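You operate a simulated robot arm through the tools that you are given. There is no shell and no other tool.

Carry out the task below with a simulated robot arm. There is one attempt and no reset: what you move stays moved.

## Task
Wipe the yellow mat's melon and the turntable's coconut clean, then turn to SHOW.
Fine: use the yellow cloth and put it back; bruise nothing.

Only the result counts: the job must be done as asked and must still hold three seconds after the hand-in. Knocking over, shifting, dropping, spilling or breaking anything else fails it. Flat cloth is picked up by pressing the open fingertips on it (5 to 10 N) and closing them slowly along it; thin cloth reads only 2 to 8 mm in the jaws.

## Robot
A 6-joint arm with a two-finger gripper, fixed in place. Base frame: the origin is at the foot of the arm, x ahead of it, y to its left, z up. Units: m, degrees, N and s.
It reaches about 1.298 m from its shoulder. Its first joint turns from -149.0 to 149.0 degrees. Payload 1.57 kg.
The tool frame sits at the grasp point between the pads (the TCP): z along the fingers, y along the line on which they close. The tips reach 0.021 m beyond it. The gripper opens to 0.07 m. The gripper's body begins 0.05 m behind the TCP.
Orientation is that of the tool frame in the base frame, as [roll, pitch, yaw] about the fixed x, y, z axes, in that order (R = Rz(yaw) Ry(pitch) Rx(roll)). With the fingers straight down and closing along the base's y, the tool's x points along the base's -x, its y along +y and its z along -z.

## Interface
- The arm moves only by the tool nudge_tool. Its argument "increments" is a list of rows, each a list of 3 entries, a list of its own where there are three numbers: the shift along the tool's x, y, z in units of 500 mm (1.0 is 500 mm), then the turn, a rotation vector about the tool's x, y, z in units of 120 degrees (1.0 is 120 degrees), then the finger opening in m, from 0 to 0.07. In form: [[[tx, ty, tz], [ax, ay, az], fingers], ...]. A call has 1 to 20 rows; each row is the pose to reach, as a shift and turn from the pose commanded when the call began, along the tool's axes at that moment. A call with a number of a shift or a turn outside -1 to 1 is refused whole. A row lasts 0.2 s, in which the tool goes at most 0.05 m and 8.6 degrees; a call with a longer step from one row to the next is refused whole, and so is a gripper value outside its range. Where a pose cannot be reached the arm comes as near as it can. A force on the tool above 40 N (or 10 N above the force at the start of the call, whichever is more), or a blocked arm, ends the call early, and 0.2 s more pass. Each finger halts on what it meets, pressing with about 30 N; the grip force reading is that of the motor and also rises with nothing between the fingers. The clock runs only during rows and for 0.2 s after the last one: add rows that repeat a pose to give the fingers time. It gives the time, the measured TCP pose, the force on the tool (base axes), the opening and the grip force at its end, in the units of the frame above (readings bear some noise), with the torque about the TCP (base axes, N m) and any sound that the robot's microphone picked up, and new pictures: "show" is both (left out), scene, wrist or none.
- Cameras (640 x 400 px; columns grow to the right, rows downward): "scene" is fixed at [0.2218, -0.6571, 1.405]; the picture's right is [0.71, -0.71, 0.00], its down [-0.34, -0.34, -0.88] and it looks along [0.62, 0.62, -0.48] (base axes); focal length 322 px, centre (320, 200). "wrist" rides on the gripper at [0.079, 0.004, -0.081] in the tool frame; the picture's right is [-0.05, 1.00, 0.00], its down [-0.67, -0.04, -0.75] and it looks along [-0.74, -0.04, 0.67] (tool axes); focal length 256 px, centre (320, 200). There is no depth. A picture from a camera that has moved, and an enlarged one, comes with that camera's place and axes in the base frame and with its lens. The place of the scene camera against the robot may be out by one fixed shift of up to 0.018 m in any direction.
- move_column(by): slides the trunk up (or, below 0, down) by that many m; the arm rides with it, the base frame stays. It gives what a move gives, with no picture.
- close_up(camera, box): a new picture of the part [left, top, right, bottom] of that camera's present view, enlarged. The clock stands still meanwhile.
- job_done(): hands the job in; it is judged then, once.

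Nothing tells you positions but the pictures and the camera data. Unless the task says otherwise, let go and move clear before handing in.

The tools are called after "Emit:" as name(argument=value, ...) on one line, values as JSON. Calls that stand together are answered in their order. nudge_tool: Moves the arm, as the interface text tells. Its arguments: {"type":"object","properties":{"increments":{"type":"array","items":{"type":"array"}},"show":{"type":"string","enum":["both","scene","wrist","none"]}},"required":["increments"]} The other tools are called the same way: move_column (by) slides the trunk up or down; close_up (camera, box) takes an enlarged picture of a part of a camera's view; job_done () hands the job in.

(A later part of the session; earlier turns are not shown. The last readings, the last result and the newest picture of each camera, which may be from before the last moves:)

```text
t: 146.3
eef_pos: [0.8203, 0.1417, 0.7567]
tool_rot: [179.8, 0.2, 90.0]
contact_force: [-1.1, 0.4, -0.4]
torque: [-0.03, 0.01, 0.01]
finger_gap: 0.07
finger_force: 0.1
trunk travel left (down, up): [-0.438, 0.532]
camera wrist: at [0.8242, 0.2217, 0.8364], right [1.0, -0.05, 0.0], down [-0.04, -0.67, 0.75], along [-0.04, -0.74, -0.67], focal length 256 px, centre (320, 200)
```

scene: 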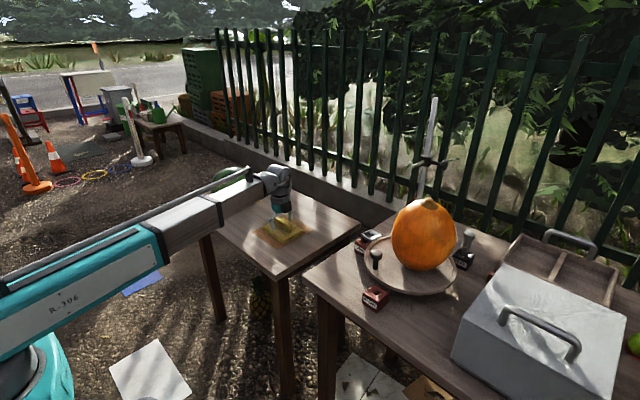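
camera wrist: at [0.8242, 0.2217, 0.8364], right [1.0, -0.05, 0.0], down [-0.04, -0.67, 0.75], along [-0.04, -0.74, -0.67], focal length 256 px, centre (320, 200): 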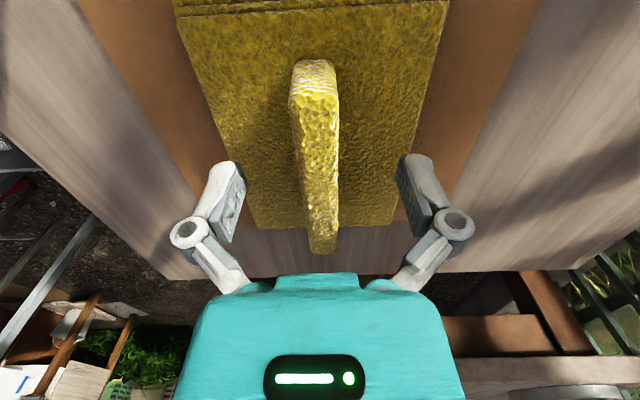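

The cloth is released on its mat. I'll lift straight up and check it stays.

Emit:
move_column(by=0.3)

Emit:
close_up(camera="scene", box=[180, 150, 370, 290])

Emit:
close_up(camera="wrist", box=[0, 0, 640, 400])

```text
t: 149.3
eef_pos: [0.8207, 0.142, 1.0554]
tool_rot: [179.7, 0.1, 90.1]
contact_force: [0.9, 0.1, 0.5]
torque: [-0.02, 0.01, -0.01]
finger_gap: 0.07
finger_force: 0.1
trunk travel left (down, up): [-0.738, 0.232]
```

```text
2.86 times, centred on (275, 220) of scene
camera zoom: at [0.2218, -0.6571, 1.405], right [0.71, -0.71, 0.0], down [-0.34, -0.34, -0.88], along [0.62, 0.62, -0.48], focal length 920 px, centre (449, 143)
```

zoom: 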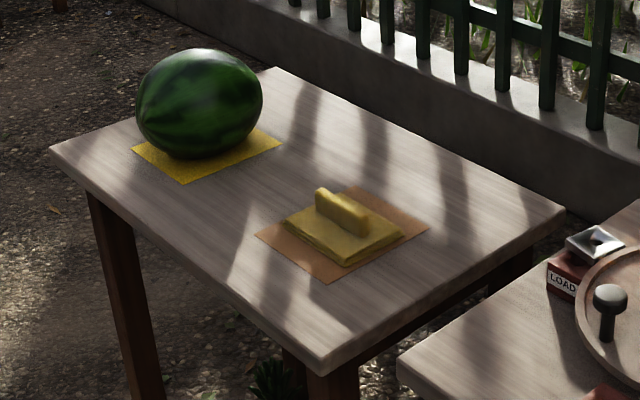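

```text
1.00 times, centred on (320, 200) of wrist (not enlarged: the box is as wide or as high as the picture)
camera zoom: at [0.8243, 0.2217, 1.1363], right [1.0, -0.05, 0.0], down [-0.04, -0.67, 0.75], along [-0.04, -0.74, -0.67], focal length 256 px, centre (320, 200)
```

zoom: 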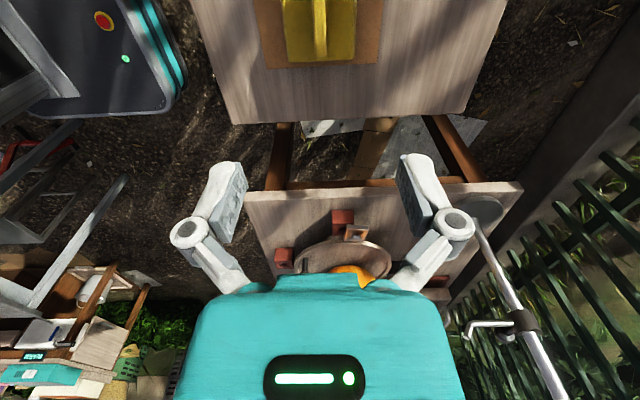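

Cloth and melon are both in place. Now I'll bring the wrist camera near the turntable to measure knob, plate and SHOW positions.

Emit:
nudge_tool(increments=[[[-0.08, -0.01, 0], [0, 0, 0], 0.07], [[-0.17, -0.02, 0], [0, 0, 0], 0.07], [[-0.26, -0.04, 0], [0, 0, 0], 0.07], [[-0.34, -0.05, 0], [0, 0, 0], 0.07]], show="wrist")

Emit:
close_up(camera="wrist", box=[220, 60, 460, 260])

```text
t: 150.3
eef_pos: [0.7965, -0.0285, 1.0561]
tool_rot: [179.7, 0.1, 90.1]
contact_force: [0.3, -0.1, -0.4]
torque: [0.0, 0.0, -0.02]
finger_gap: 0.07
finger_force: 0.1
trunk travel left (down, up): [-0.738, 0.232]
camera wrist: at [0.7995, 0.0507, 1.1365], right [1.0, -0.05, 0.0], down [-0.04, -0.67, 0.75], along [-0.04, -0.74, -0.67], focal length 256 px, centre (320, 200)
```

wrist: 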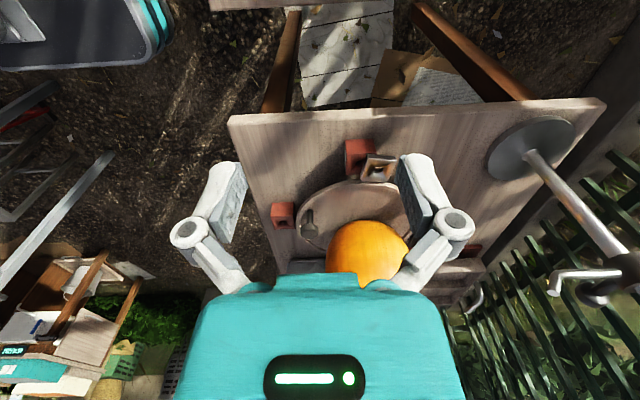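

```text
2.00 times, centred on (340, 160) of wrist
camera zoom: at [0.7995, 0.0507, 1.1365], right [1.0, -0.05, 0.0], down [-0.04, -0.67, 0.75], along [-0.04, -0.74, -0.67], focal length 512 px, centre (280, 280)
```

zoom: 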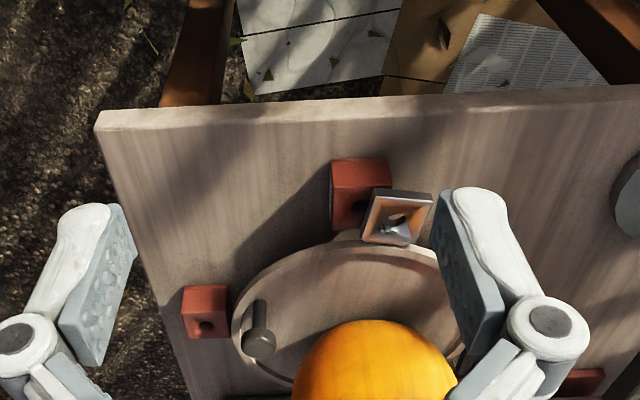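

From here: turntable axis ≈(0.85, −0.35), knob ≈(0.761, −0.304), plate 9° past LOAD, so SHOW is about 101° counter-clockwise. I'll move above the knob, with fingers aligned to close along its direction of travel.

Emit:
nudge_tool(increments=[[[-0.069, -0.0088, 0], [0, 0, -0.0653], 0.07], [[-0.138, -0.0176, 0], [0, 0, -0.1306], 0.07], [[-0.207, -0.0264, 0], [0, 0, -0.1959], 0.07], [[-0.276, -0.0352, 0], [0, 0, -0.2612], 0.07], [[-0.345, -0.044, 0], [0, 0, -0.3265], 0.07], [[-0.414, -0.0528, 0], [0, 0, -0.3919], 0.07], [[-0.483, -0.0616, 0], [0, 0, -0.4572], 0.07], [[-0.5516, -0.0704, 0], [0, 0, -0.5225], 0.07]])

Emit:
close_up(camera="wrist", box=[200, 0, 440, 200])

```text
t: 152.1
eef_pos: [0.7613, -0.3036, 1.0566]
tool_rot: [180.0, 0.2, 152.8]
contact_force: [-0.1, 0.1, 0.1]
torque: [-0.03, 0.02, -0.04]
finger_gap: 0.0702
finger_force: 0.0
trunk travel left (down, up): [-0.738, 0.232]
camera wrist: at [0.6919, -0.263, 1.1362], right [0.5, 0.86, 0.0], down [0.57, -0.33, 0.75], along [0.65, -0.38, -0.66], focal length 256 px, centre (320, 200)
```

scene: 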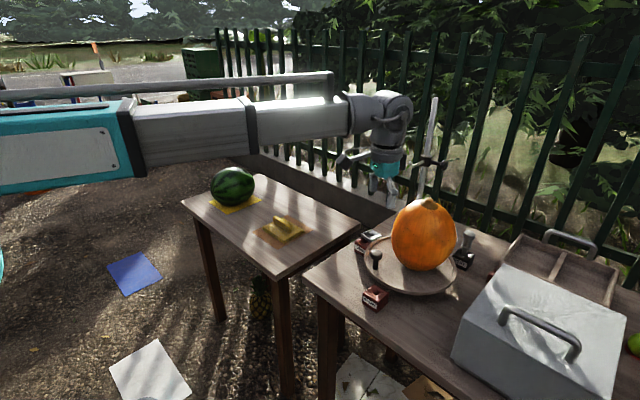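
wrist: 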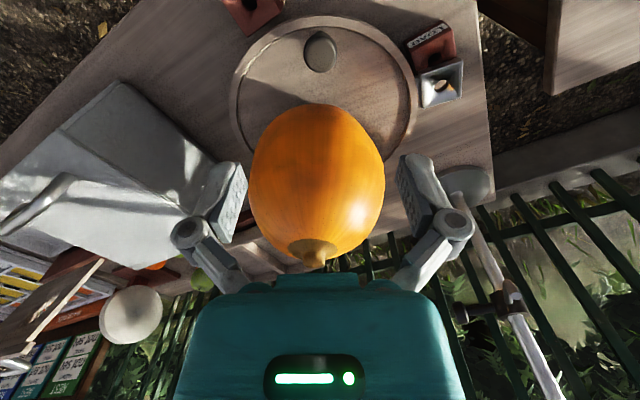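

```text
2.00 times, centred on (320, 100) of wrist
camera zoom: at [0.6919, -0.263, 1.1362], right [0.5, 0.86, 0.0], down [0.57, -0.33, 0.75], along [0.65, -0.38, -0.66], focal length 512 px, centre (320, 400)
```

zoom: 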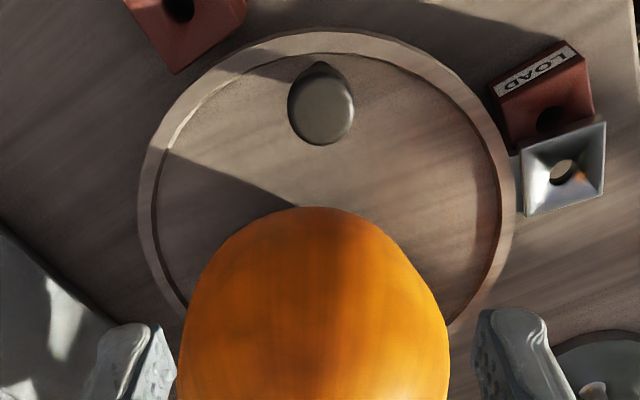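

The knob lies directly below the tool line. This view also shows the coconut from the front; I'll zoom on it to confirm it's clean, and on the knob.

Emit:
close_up(camera="wrist", box=[240, 95, 400, 270])

Emit:
close_up(camera="wrist", box=[270, 0, 370, 90])

```text
2.29 times, centred on (320, 182) of wrist
camera zoom: at [0.6919, -0.263, 1.1362], right [0.5, 0.86, 0.0], down [0.57, -0.33, 0.75], along [0.65, -0.38, -0.66], focal length 585 px, centre (320, 240)
```

zoom: 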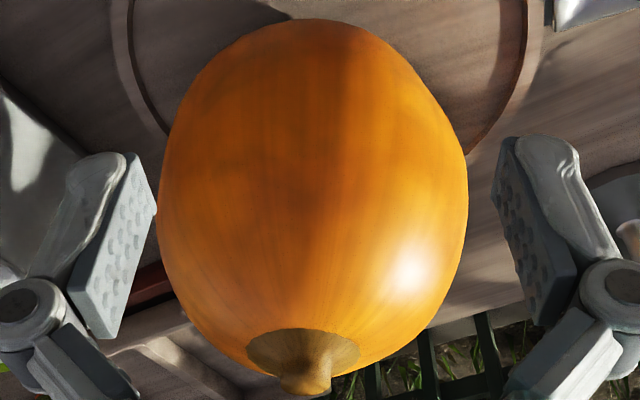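

```text
4.44 times, centred on (320, 45) of wrist
camera zoom: at [0.6919, -0.263, 1.1362], right [0.5, 0.86, 0.0], down [0.57, -0.33, 0.75], along [0.65, -0.38, -0.66], focal length 1138 px, centre (320, 889)
```

zoom: 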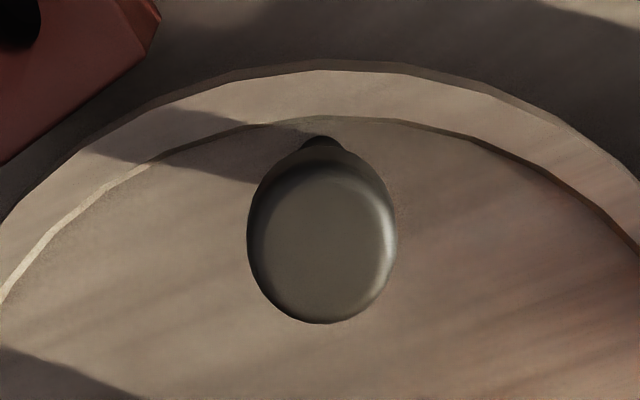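

Emit:
close_up(camera="wrist", box=[275, 105, 365, 195])

Emit:
close_up(camera="scene", box=[385, 190, 465, 275])

```text
4.44 times, centred on (320, 150) of wrist
camera zoom: at [0.6919, -0.263, 1.1362], right [0.5, 0.86, 0.0], down [0.57, -0.33, 0.75], along [0.65, -0.38, -0.66], focal length 1138 px, centre (320, 422)
```

zoom: 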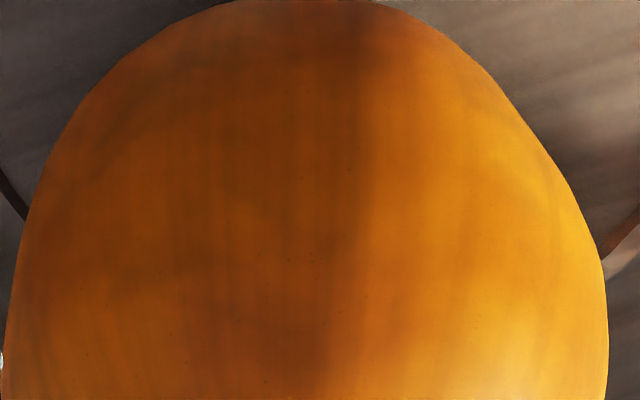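

```text
4.71 times, centred on (425, 232) of scene
camera zoom: at [0.2218, -0.6571, 1.405], right [0.71, -0.71, 0.0], down [-0.34, -0.34, -0.88], along [0.62, 0.62, -0.48], focal length 1515 px, centre (-174, 47)
```

zoom: 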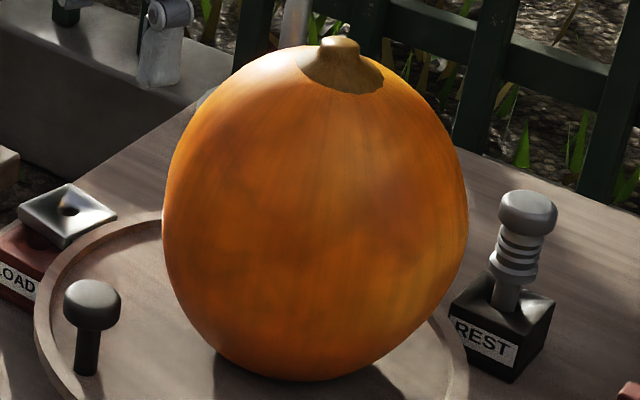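

The coconut is glossy and clean. The knob is at about (0.765, −0.304); I'll centre 3 mm inward and lower the open gripper around it in stages.

Emit:
nudge_tool(increments=[[[-0.006, 0, 0], [0, 0, 0], 0.07]], show="none")

Emit:
move_column(by=-0.13)

Emit:
close_up(camera="wrist", box=[160, 0, 480, 260])

Emit:
close_up(camera="scene", box=[320, 150, 480, 300])

```text
t: 152.5
eef_pos: [0.7637, -0.305, 1.056]
tool_rot: [180.0, 0.2, 152.9]
contact_force: [-0.4, 0.6, -0.4]
torque: [0.01, 0.02, 0.03]
finger_gap: 0.07
finger_force: 0.0
trunk travel left (down, up): [-0.738, 0.232]
```

```text
t: 154.1
eef_pos: [0.7637, -0.3049, 0.9254]
tool_rot: [-180.0, 0.2, 152.7]
contact_force: [0.0, 0.6, -0.1]
torque: [-0.01, 0.02, 0.0]
finger_gap: 0.0701
finger_force: 0.2
trunk travel left (down, up): [-0.608, 0.362]
```

```text
1.54 times, centred on (320, 130) of wrist
camera zoom: at [0.6943, -0.2641, 1.0063], right [0.5, 0.86, 0.0], down [0.57, -0.34, 0.75], along [0.65, -0.38, -0.66], focal length 394 px, centre (320, 308)
```

zoom: 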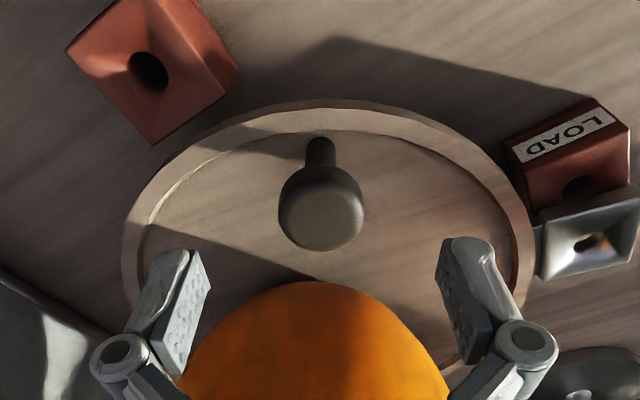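

```text
2.67 times, centred on (400, 225) of scene
camera zoom: at [0.2218, -0.6571, 1.405], right [0.71, -0.71, 0.0], down [-0.34, -0.34, -0.88], along [0.62, 0.62, -0.48], focal length 858 px, centre (107, 133)
```

zoom: 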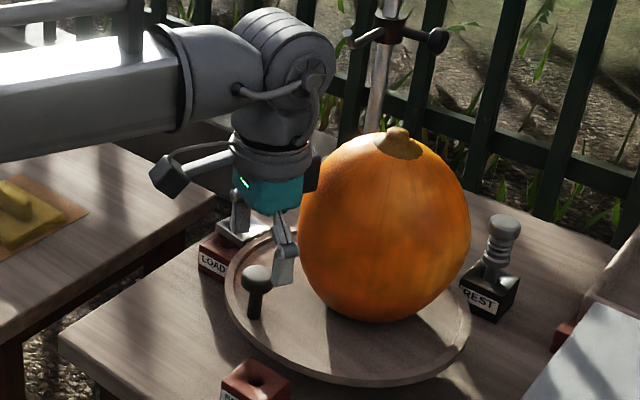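

The knob is centred between the open fingers. Lowering the last 5 cm.

Emit:
move_column(by=-0.03)

Emit:
move_column(by=-0.02)

Emit:
close_up(camera="wrist", box=[160, 0, 480, 260])

Emit:
close_up(camera="scene", box=[340, 180, 480, 300])

```text
t: 154.8
eef_pos: [0.7628, -0.3043, 0.8971]
tool_rot: [-179.9, 0.2, 152.8]
contact_force: [-0.2, -0.1, -0.1]
torque: [-0.02, -0.01, -0.03]
finger_gap: 0.0701
finger_force: 0.0
trunk travel left (down, up): [-0.578, 0.392]
```

```text
t: 155.5
eef_pos: [0.7636, -0.305, 0.8771]
tool_rot: [-179.9, 0.2, 152.7]
contact_force: [-0.3, -0.3, 1.2]
torque: [0.02, 0.0, 0.03]
finger_gap: 0.0702
finger_force: 0.1
trunk travel left (down, up): [-0.558, 0.412]
```

```text
1.54 times, centred on (320, 130) of wrist
camera zoom: at [0.6943, -0.2642, 0.9562], right [0.5, 0.86, 0.0], down [0.57, -0.34, 0.75], along [0.65, -0.38, -0.66], focal length 394 px, centre (320, 308)
```

zoom: 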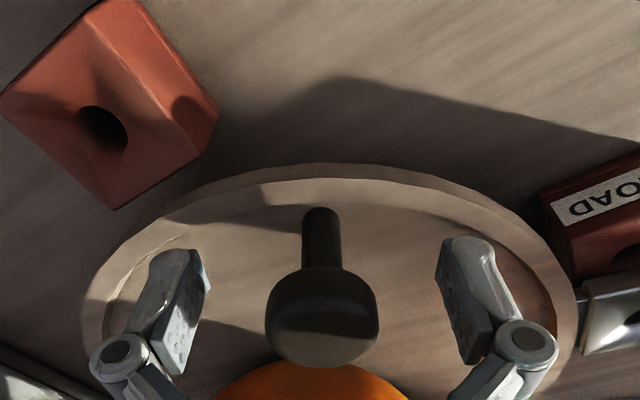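

```text
3.33 times, centred on (410, 240) of scene
camera zoom: at [0.2218, -0.6571, 1.405], right [0.71, -0.71, 0.0], down [-0.34, -0.34, -0.88], along [0.62, 0.62, -0.48], focal length 1073 px, centre (20, 67)
```

zoom: 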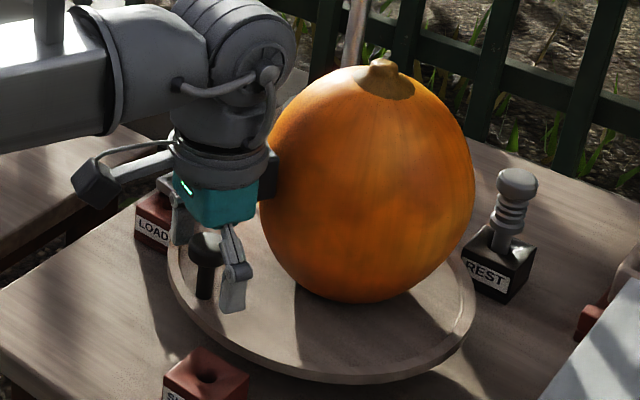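

Emit:
close_up(camera="scene", box=[375, 205, 425, 260])

Emit:
close_up(camera="wrist", box=[0, 0, 640, 400])

```text
7.27 times, centred on (400, 232) of scene
camera zoom: at [0.2218, -0.6571, 1.405], right [0.71, -0.71, 0.0], down [-0.34, -0.34, -0.88], along [0.62, 0.62, -0.48], focal length 2341 px, centre (-262, -36)
```

zoom: 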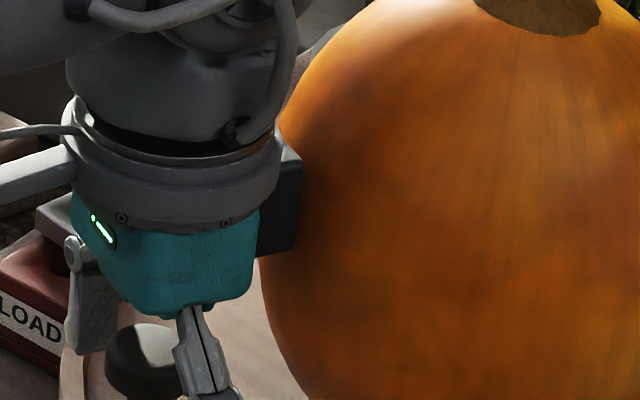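

```text
1.00 times, centred on (320, 200) of wrist (not enlarged: the box is as wide or as high as the picture)
camera zoom: at [0.6943, -0.2642, 0.9562], right [0.5, 0.86, 0.0], down [0.57, -0.34, 0.75], along [0.65, -0.38, -0.66], focal length 256 px, centre (320, 200)
```

zoom: 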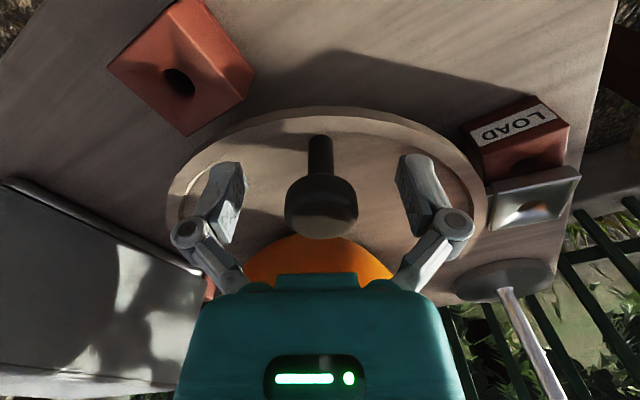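

The gripper is around the knob with no contact. I'll raise 1 cm and shift 4 mm outward for extra clearance to the coconut, then close the fingers to a loose cage (38 mm around the ≈32 mm knob).

Emit:
move_column(by=0.01)

Emit:
nudge_tool(increments=[[[0.008, 0, 0], [0, 0, 0], 0.07], [[0.008, 0, 0], [0, 0, 0], 0.06], [[0.008, 0, 0], [0, 0, 0], 0.05], [[0.008, 0, 0], [0, 0, 0], 0.042], [[0.008, 0, 0], [0, 0, 0], 0.038], [[0.008, 0, 0], [0, 0, 0], 0.038]], show="wrist")

Emit:
close_up(camera="wrist", box=[200, 100, 440, 280])

```text
t: 156.1
eef_pos: [0.7638, -0.3034, 0.8866]
tool_rot: [-180.0, 0.2, 152.7]
contact_force: [-0.6, 0.0, 0.0]
torque: [0.03, 0.01, 0.01]
finger_gap: 0.0703
finger_force: 0.1
trunk travel left (down, up): [-0.568, 0.402]
```

```text
t: 157.5
eef_pos: [0.76, -0.3025, 0.8867]
tool_rot: [-180.0, 0.1, 152.7]
contact_force: [0.0, -0.2, 0.0]
torque: [0.0, 0.02, 0.02]
finger_gap: 0.0381
finger_force: 0.0
trunk travel left (down, up): [-0.568, 0.402]
camera wrist: at [0.6908, -0.2623, 0.9662], right [0.5, 0.86, 0.0], down [0.57, -0.34, 0.75], along [0.65, -0.38, -0.66], focal length 256 px, centre (320, 200)
```

wrist: 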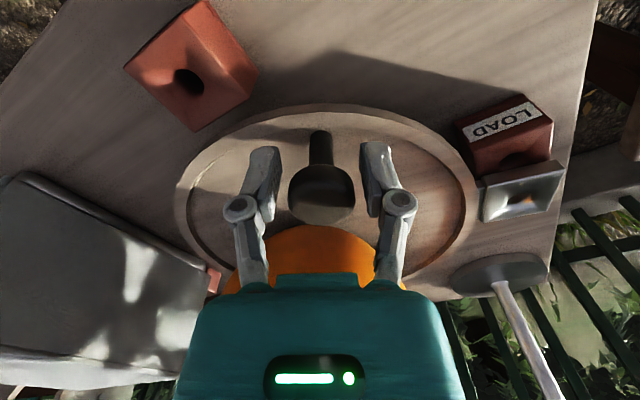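

```text
2.22 times, centred on (320, 190) of wrist
camera zoom: at [0.6908, -0.2623, 0.9662], right [0.5, 0.86, 0.0], down [0.57, -0.34, 0.75], along [0.65, -0.38, -0.66], focal length 569 px, centre (320, 222)
```

zoom: 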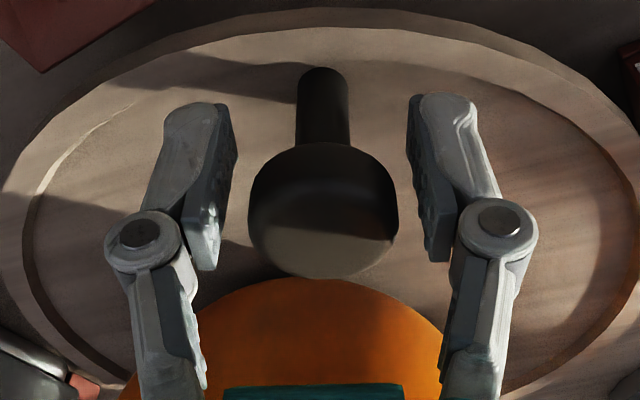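

The knob is loosely caged. I'll turn it counter-clockwise slowly along an arc about the axis (first 25°), rotating the gripper with it.

Emit:
nudge_tool(increments=[[[-0.0002, -0.0095, 0], [0, 0, -0.0208], 0.038], [[-0.0008, -0.0189, 0], [0, 0, -0.0417], 0.038], [[-0.0019, -0.0283, 0], [0, 0, -0.0625], 0.038], [[-0.0033, -0.0377, 0], [0, 0, -0.0833], 0.038], [[-0.0051, -0.047, 0], [0, 0, -0.1042], 0.038], [[-0.0074, -0.0562, 0], [0, 0, -0.125], 0.038], [[-0.01, -0.0653, 0], [0, 0, -0.1458], 0.038], [[-0.0131, -0.0742, 0], [0, 0, -0.1667], 0.038], [[-0.0165, -0.083, 0], [0, 0, -0.1875], 0.038], [[-0.0203, -0.0917, 0], [0, 0, -0.2083], 0.038]])

Emit:
close_up(camera="wrist", box=[200, 100, 440, 280])

Emit:
close_up(camera="scene", box=[340, 180, 480, 300])

```text
t: 159.7
eef_pos: [0.7479, -0.3495, 0.8857]
tool_rot: [-179.9, 0.3, 177.8]
contact_force: [0.1, 0.6, 0.7]
torque: [0.01, 0.0, -0.01]
finger_gap: 0.0381
finger_force: 0.0
trunk travel left (down, up): [-0.568, 0.402]
camera wrist: at [0.668, -0.3409, 0.9662], right [0.09, 1.0, 0.0], down [0.66, -0.06, 0.75], along [0.74, -0.07, -0.66], focal length 256 px, centre (320, 200)
```

scene: 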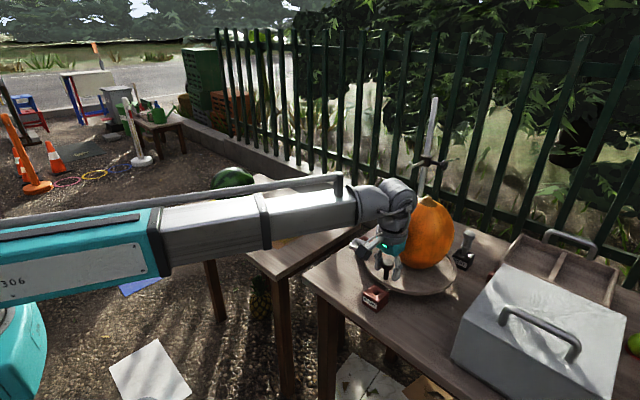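
wrist: 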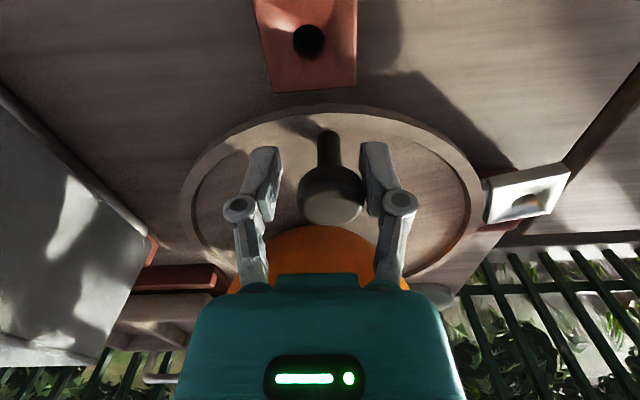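

```text
2.22 times, centred on (320, 190) of wrist
camera zoom: at [0.668, -0.3409, 0.9662], right [0.09, 1.0, 0.0], down [0.66, -0.06, 0.75], along [0.74, -0.07, -0.66], focal length 569 px, centre (320, 222)
```

zoom: 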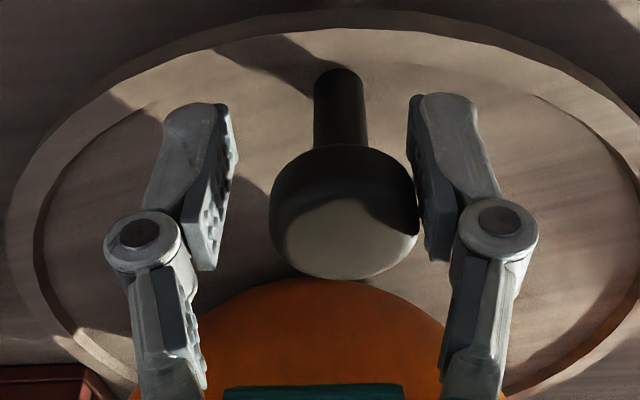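

```text
3.33 times, centred on (410, 240) of scene
camera zoom: at [0.2218, -0.6571, 1.405], right [0.71, -0.71, 0.0], down [-0.34, -0.34, -0.88], along [0.62, 0.62, -0.48], focal length 1073 px, centre (20, 67)
```

zoom: 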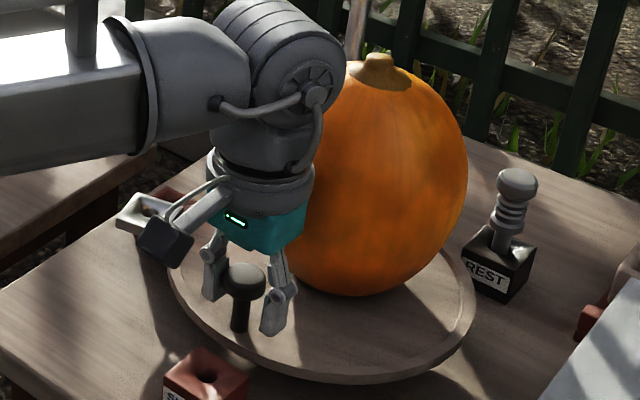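

The turntable turns smoothly with the knob in the cage. Repeating another 25°.

Emit:
nudge_tool(increments=[[[-0.0002, -0.0095, 0], [0, 0, -0.0208], 0.038], [[-0.0008, -0.0189, 0], [0, 0, -0.0417], 0.038], [[-0.0019, -0.0283, 0], [0, 0, -0.0625], 0.038], [[-0.0033, -0.0377, 0], [0, 0, -0.0833], 0.038], [[-0.0051, -0.047, 0], [0, 0, -0.1042], 0.038], [[-0.0074, -0.0562, 0], [0, 0, -0.125], 0.038], [[-0.01, -0.0653, 0], [0, 0, -0.1458], 0.038], [[-0.0131, -0.0742, 0], [0, 0, -0.1667], 0.038], [[-0.0165, -0.083, 0], [0, 0, -0.1875], 0.038], [[-0.0203, -0.0917, 0], [0, 0, -0.2083], 0.038]])

Emit:
close_up(camera="wrist", box=[200, 100, 440, 280])

Emit:
close_up(camera="scene", box=[340, 180, 500, 310])

```text
t: 161.9
eef_pos: [0.7562, -0.3949, 0.8866]
tool_rot: [-179.8, 0.2, -157.2]
contact_force: [-0.1, 0.4, 0.3]
torque: [0.0, 0.01, 0.0]
finger_gap: 0.0381
finger_force: 0.0
trunk travel left (down, up): [-0.568, 0.402]
camera wrist: at [0.6813, -0.4213, 0.9663], right [-0.34, 0.94, 0.0], down [0.63, 0.23, 0.75], along [0.7, 0.25, -0.66], focal length 256 px, centre (320, 200)
```

scene: 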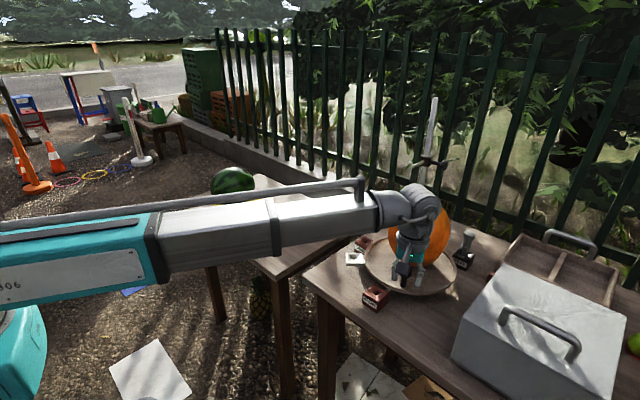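
wrist: 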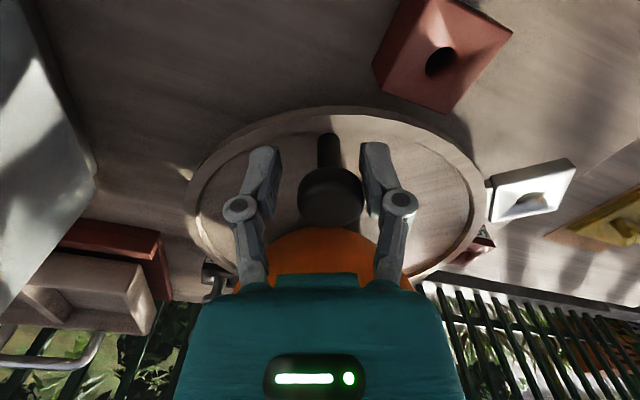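

```text
2.22 times, centred on (320, 190) of wrist
camera zoom: at [0.6813, -0.4213, 0.9663], right [-0.34, 0.94, 0.0], down [0.63, 0.23, 0.75], along [0.7, 0.25, -0.66], focal length 569 px, centre (320, 222)
```

zoom: 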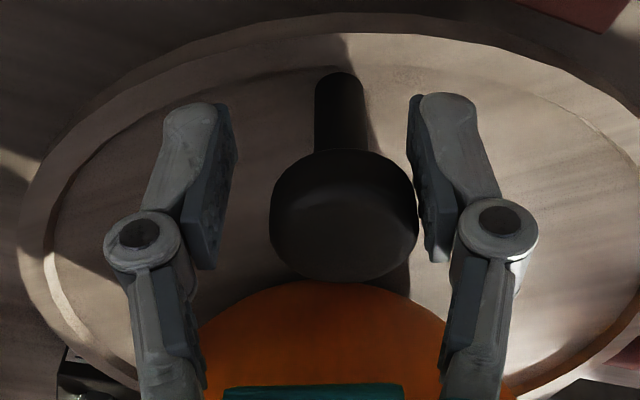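

```text
3.08 times, centred on (420, 245) of scene
camera zoom: at [0.2218, -0.6571, 1.405], right [0.71, -0.71, 0.0], down [-0.34, -0.34, -0.88], along [0.62, 0.62, -0.48], focal length 990 px, centre (12, 62)
```

zoom: 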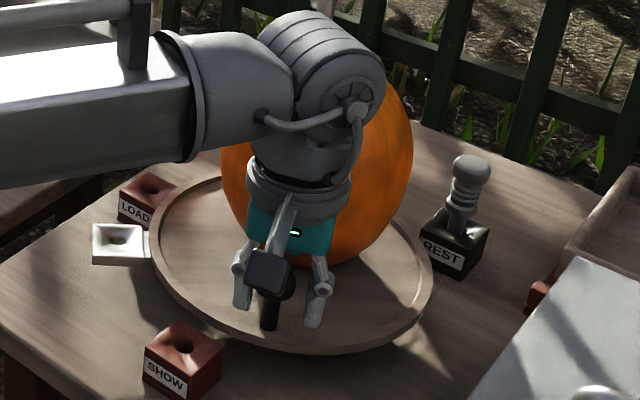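

Going well; plate is about halfway between LOAD and SHOW. Another 25°.

Emit:
nudge_tool(increments=[[[-0.0002, -0.0095, 0], [0, 0, -0.0208], 0.038], [[-0.0008, -0.0189, 0], [0, 0, -0.0417], 0.038], [[-0.0019, -0.0283, 0], [0, 0, -0.0625], 0.038], [[-0.0033, -0.0377, 0], [0, 0, -0.0833], 0.038], [[-0.0051, -0.047, 0], [0, 0, -0.1042], 0.038], [[-0.0074, -0.0562, 0], [0, 0, -0.125], 0.038], [[-0.01, -0.0653, 0], [0, 0, -0.1458], 0.038], [[-0.0131, -0.0742, 0], [0, 0, -0.1667], 0.038], [[-0.0165, -0.083, 0], [0, 0, -0.1875], 0.038], [[-0.0203, -0.0917, 0], [0, 0, -0.2083], 0.038]])

Emit:
close_up(camera="wrist", box=[200, 100, 440, 280])

Emit:
close_up(camera="scene", box=[340, 180, 500, 310])

```text
t: 164.1
eef_pos: [0.7829, -0.4339, 0.8872]
tool_rot: [-179.8, 0.2, -132.2]
contact_force: [-0.2, 0.2, -0.2]
torque: [-0.02, -0.01, 0.02]
finger_gap: 0.038
finger_force: 0.0
trunk travel left (down, up): [-0.568, 0.402]
camera wrist: at [0.7265, -0.4886, 0.9664], right [-0.7, 0.71, 0.0], down [0.47, 0.47, 0.75], along [0.53, 0.52, -0.67], focal length 256 px, centre (320, 200)
```

scene: 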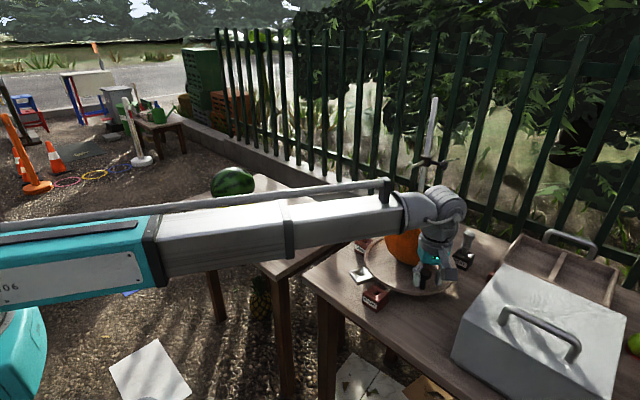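
wrist: 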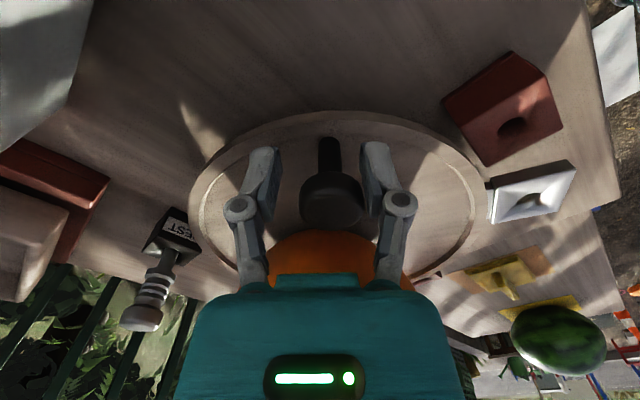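

```text
2.22 times, centred on (320, 190) of wrist
camera zoom: at [0.7265, -0.4886, 0.9664], right [-0.7, 0.71, 0.0], down [0.47, 0.47, 0.75], along [0.53, 0.52, -0.67], focal length 569 px, centre (320, 222)
```

zoom: 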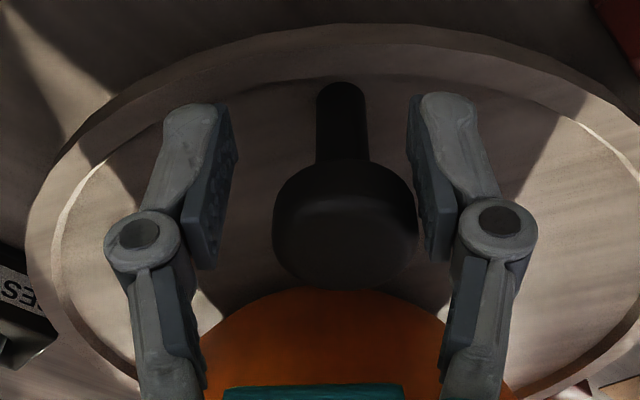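

```text
3.08 times, centred on (420, 245) of scene
camera zoom: at [0.2218, -0.6571, 1.405], right [0.71, -0.71, 0.0], down [-0.34, -0.34, -0.88], along [0.62, 0.62, -0.48], focal length 990 px, centre (12, 62)
```

zoom: 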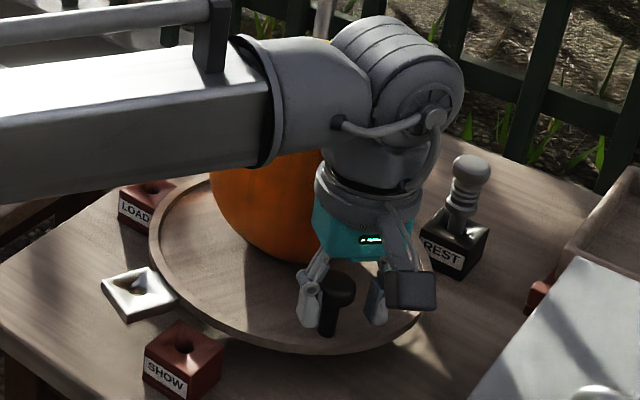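

About 25° to go. I'll turn another 20° with less gripper yaw (keeping the camera away from the metal box), then measure.

Emit:
nudge_tool(increments=[[[-0.0008, -0.0095, 0], [0, 0, -0.0083], 0.038], [[-0.0021, -0.0189, 0], [0, 0, -0.0167], 0.038], [[-0.0038, -0.0283, 0], [0, 0, -0.025], 0.038], [[-0.0058, -0.0377, 0], [0, 0, -0.0333], 0.038], [[-0.0082, -0.047, 0], [0, 0, -0.0417], 0.038], [[-0.0112, -0.0562, 0], [0, 0, -0.05], 0.038], [[-0.0144, -0.0653, 0], [0, 0, -0.0583], 0.038], [[-0.0181, -0.0742, 0], [0, 0, -0.0667], 0.038]])

Emit:
close_up(camera="wrist", box=[200, 100, 440, 280])

Emit:
close_up(camera="scene", box=[340, 220, 440, 310])

Emit:
close_up(camera="wrist", box=[420, 30, 640, 250])

```text
t: 165.9
eef_pos: [0.8172, -0.4511, 0.8861]
tool_rot: [-179.8, 0.1, -124.3]
contact_force: [-0.4, -0.5, 0.2]
torque: [0.01, -0.02, 0.01]
finger_gap: 0.0383
finger_force: 0.1
trunk travel left (down, up): [-0.568, 0.402]
camera wrist: at [0.7685, -0.5142, 0.9664], right [-0.8, 0.61, 0.0], down [0.4, 0.53, 0.75], along [0.45, 0.59, -0.67], focal length 256 px, centre (320, 200)
```

scene: 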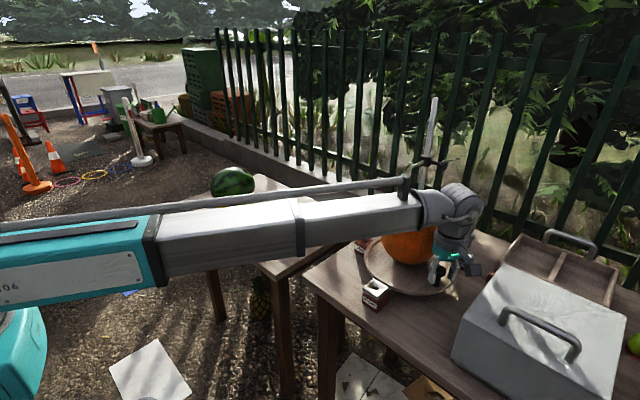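
wrist: 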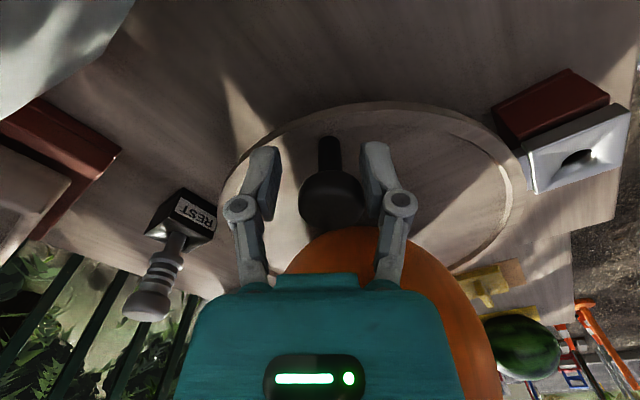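

```text
2.22 times, centred on (320, 190) of wrist
camera zoom: at [0.7685, -0.5142, 0.9664], right [-0.8, 0.61, 0.0], down [0.4, 0.53, 0.75], along [0.45, 0.59, -0.67], focal length 569 px, centre (320, 222)
```

zoom: 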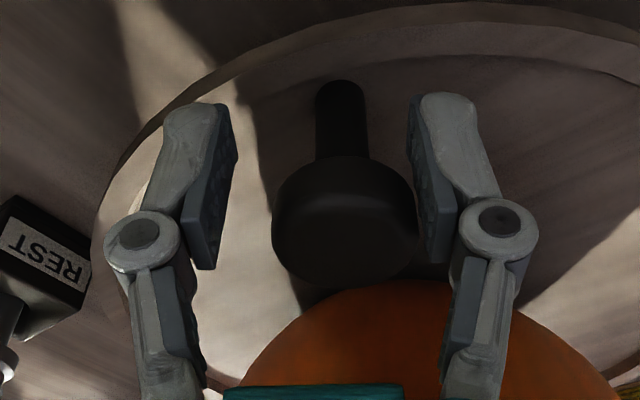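

```text
4.44 times, centred on (390, 265) of scene
camera zoom: at [0.2218, -0.6571, 1.405], right [0.71, -0.71, 0.0], down [-0.34, -0.34, -0.88], along [0.62, 0.62, -0.48], focal length 1430 px, centre (9, -89)
```

zoom: 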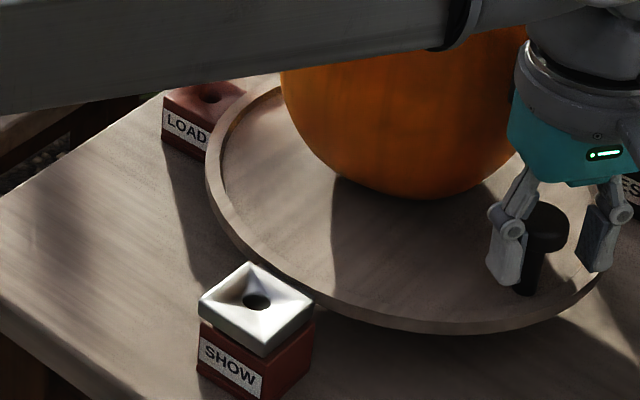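

```text
1.82 times, centred on (530, 140) of wrist
camera zoom: at [0.7685, -0.5142, 0.9664], right [-0.8, 0.61, 0.0], down [0.4, 0.53, 0.75], along [0.45, 0.59, -0.67], focal length 465 px, centre (-62, 309)
```

zoom: 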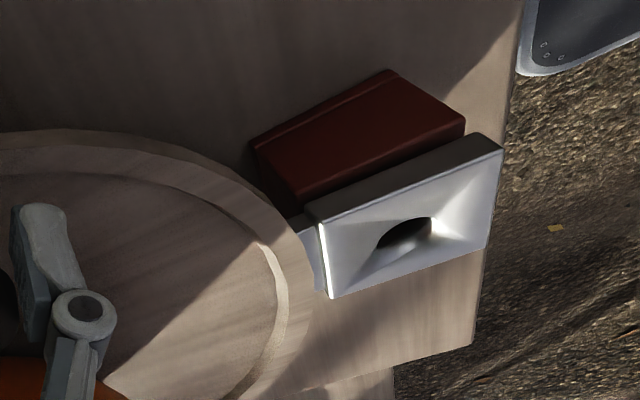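

The plate is almost over SHOW. I'll zoom in to judge the remaining offset precisely.

Emit:
close_up(camera="scene", box=[352, 272, 397, 317])

Emit:
close_up(camera="scene", box=[345, 225, 395, 265])

Emit:
close_up(camera="wrist", box=[480, 60, 640, 200])

```text
8.89 times, centred on (374, 294) of scene
camera zoom: at [0.2218, -0.6571, 1.405], right [0.71, -0.71, 0.0], down [-0.34, -0.34, -0.88], along [0.62, 0.62, -0.48], focal length 2861 px, centre (-164, -640)
```

zoom: 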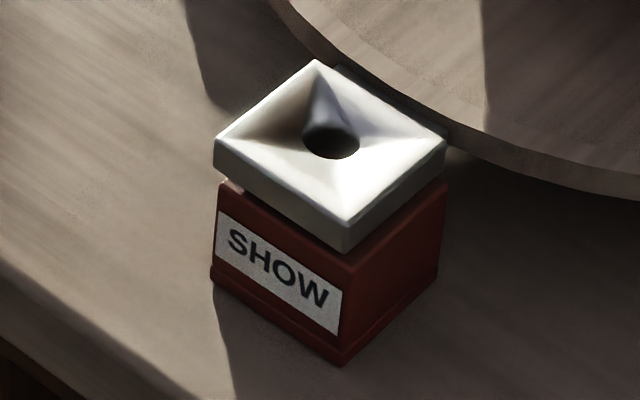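

```text
10.00 times, centred on (370, 245) of scene
camera zoom: at [0.2218, -0.6571, 1.405], right [0.71, -0.71, 0.0], down [-0.34, -0.34, -0.88], along [0.62, 0.62, -0.48], focal length 3219 px, centre (-180, -250)
```

zoom: 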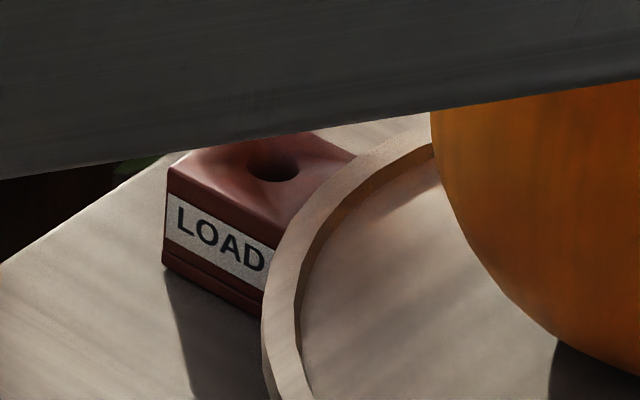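

```text
2.86 times, centred on (560, 130) of wrist
camera zoom: at [0.7685, -0.5142, 0.9664], right [-0.8, 0.61, 0.0], down [0.4, 0.53, 0.75], along [0.45, 0.59, -0.67], focal length 731 px, centre (-366, 400)
```

zoom: 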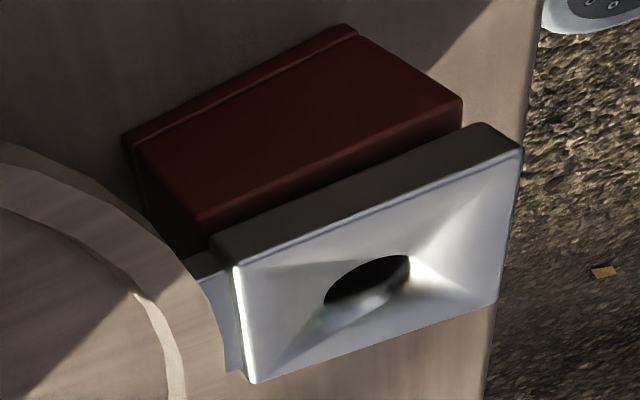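

The plate lags perfect alignment with the SHOW block by roughly 2.4 mm (about 1°). I'll nudge a further 1.2°.

Emit:
nudge_tool(increments=[[[-0.0005, -0.0022, 0], [0, 0, 0], 0.038], [[-0.001, -0.0044, 0], [0, 0, 0], 0.038], [[-0.001, -0.0044, 0], [0, 0, 0], 0.038]], show="none")

Emit:
close_up(camera="scene", box=[352, 272, 397, 317])

Emit:
close_up(camera="wrist", box=[480, 60, 640, 200])

```text
t: 166.7
eef_pos: [0.8183, -0.4509, 0.8851]
tool_rot: [-179.8, 0.2, -124.2]
contact_force: [-0.3, -0.5, -0.2]
torque: [0.01, 0.02, 0.02]
finger_gap: 0.0383
finger_force: 0.0
trunk travel left (down, up): [-0.568, 0.402]
```

```text
8.89 times, centred on (374, 294) of scene
camera zoom: at [0.2218, -0.6571, 1.405], right [0.71, -0.71, 0.0], down [-0.34, -0.34, -0.88], along [0.62, 0.62, -0.48], focal length 2861 px, centre (-164, -640)
```

zoom: 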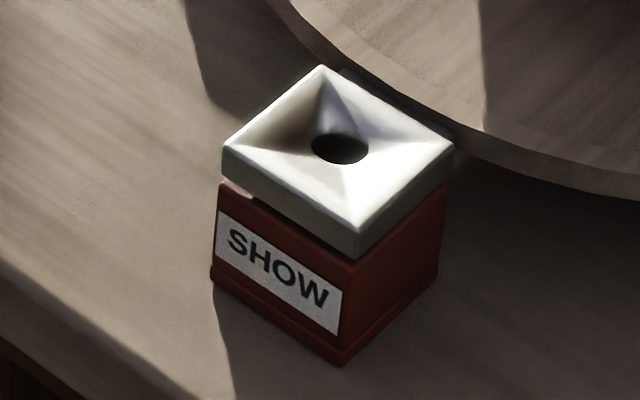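

```text
2.86 times, centred on (560, 130) of wrist
camera zoom: at [0.7702, -0.5149, 0.9664], right [-0.8, 0.61, 0.0], down [0.4, 0.53, 0.75], along [0.45, 0.59, -0.67], focal length 731 px, centre (-366, 400)
```

zoom: 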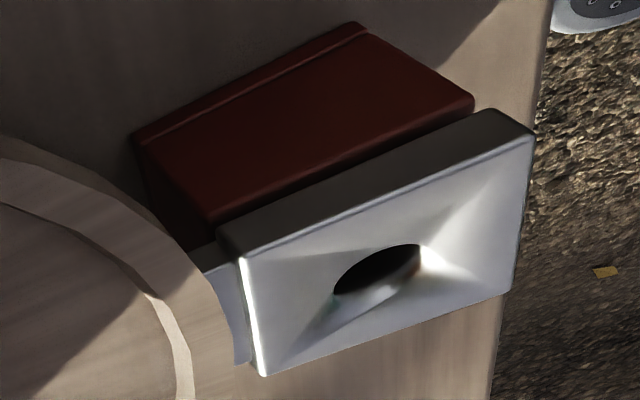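

The plate now sits squarely over the SHOW block (within about a millimetre). I'll open the fingers and lift straight up.

Emit:
nudge_tool(increments=[[[0, 0, 0], [0, 0, 0], 0.044], [[0, 0, 0], [0, 0, 0], 0.05], [[0, 0, 0], [0, 0, 0], 0.058], [[0, 0, 0], [0, 0, 0], 0.066], [[0, 0, 0], [0, 0, 0], 0.07], [[0, 0, 0], [0, 0, 0], 0.07]], show="none")

Emit:
close_up(camera="scene", box=[352, 272, 397, 317])

Emit:
close_up(camera="wrist", box=[160, 60, 480, 280])

```text
t: 168.1
eef_pos: [0.8191, -0.4521, 0.8854]
tool_rot: [-179.8, 0.1, -124.3]
contact_force: [-0.5, 0.2, -0.4]
torque: [0.0, 0.03, -0.01]
finger_gap: 0.07
finger_force: 0.1
trunk travel left (down, up): [-0.568, 0.402]
```

```text
8.89 times, centred on (374, 294) of scene
camera zoom: at [0.2218, -0.6571, 1.405], right [0.71, -0.71, 0.0], down [-0.34, -0.34, -0.88], along [0.62, 0.62, -0.48], focal length 2861 px, centre (-164, -640)
```

zoom: 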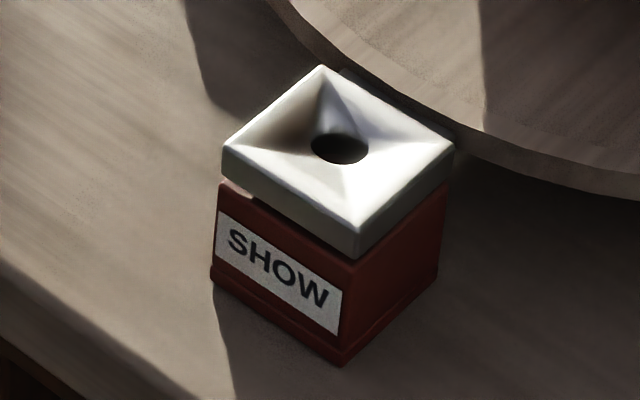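

```text
1.82 times, centred on (320, 170) of wrist
camera zoom: at [0.7702, -0.5149, 0.9664], right [-0.8, 0.61, 0.0], down [0.4, 0.53, 0.75], along [0.45, 0.59, -0.67], focal length 465 px, centre (320, 254)
```

zoom: 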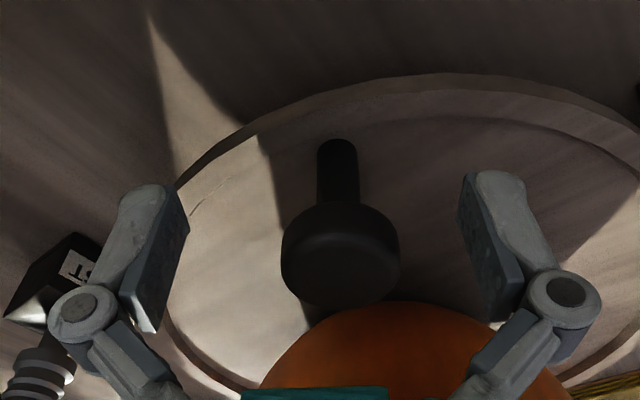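

Unchanged after release. Lifting straight up now.

Emit:
move_column(by=0.08)

Emit:
move_column(by=0.17)

Emit:
close_up(camera="scene", box=[340, 180, 500, 320])

Emit:
close_up(camera="wrist", box=[0, 0, 640, 400])

```text
t: 169.2
eef_pos: [0.8199, -0.4521, 0.9658]
tool_rot: [-179.7, 0.1, -124.3]
contact_force: [-0.2, -1.2, 0.0]
torque: [-0.01, 0.0, -0.03]
finger_gap: 0.0698
finger_force: 0.0
trunk travel left (down, up): [-0.648, 0.322]
```

```text
t: 171.2
eef_pos: [0.8199, -0.4527, 1.1356]
tool_rot: [-179.8, 0.2, -124.3]
contact_force: [0.1, 0.2, -0.1]
torque: [0.02, 0.02, 0.02]
finger_gap: 0.0701
finger_force: 0.0
trunk travel left (down, up): [-0.818, 0.152]
```

```text
2.86 times, centred on (420, 250) of scene
camera zoom: at [0.2218, -0.6571, 1.405], right [0.71, -0.71, 0.0], down [-0.34, -0.34, -0.88], along [0.62, 0.62, -0.48], focal length 920 px, centre (34, 57)
```

zoom: 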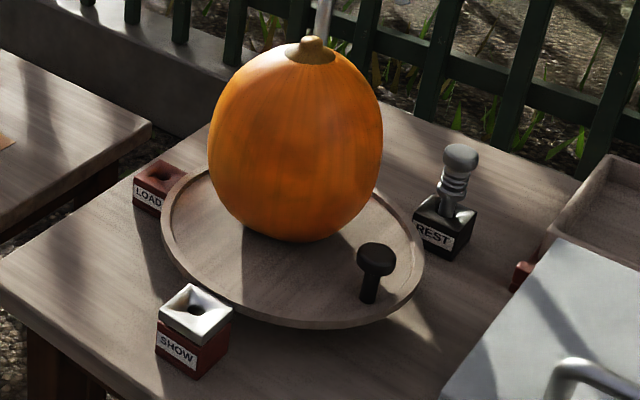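

```text
1.00 times, centred on (320, 200) of wrist (not enlarged: the box is as wide or as high as the picture)
camera zoom: at [0.7703, -0.5149, 1.2163], right [-0.8, 0.61, 0.0], down [0.4, 0.53, 0.75], along [0.45, 0.59, -0.67], focal length 256 px, centre (320, 200)
```

zoom: 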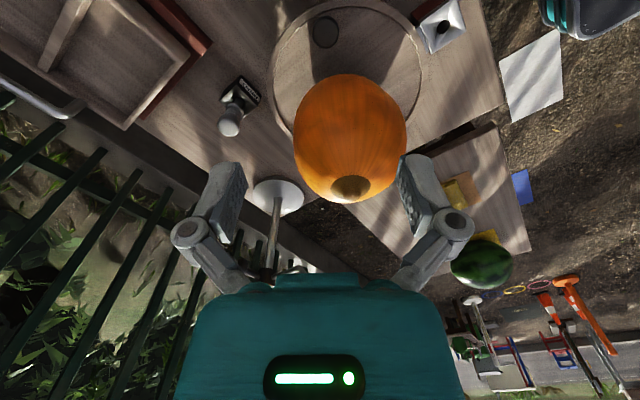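

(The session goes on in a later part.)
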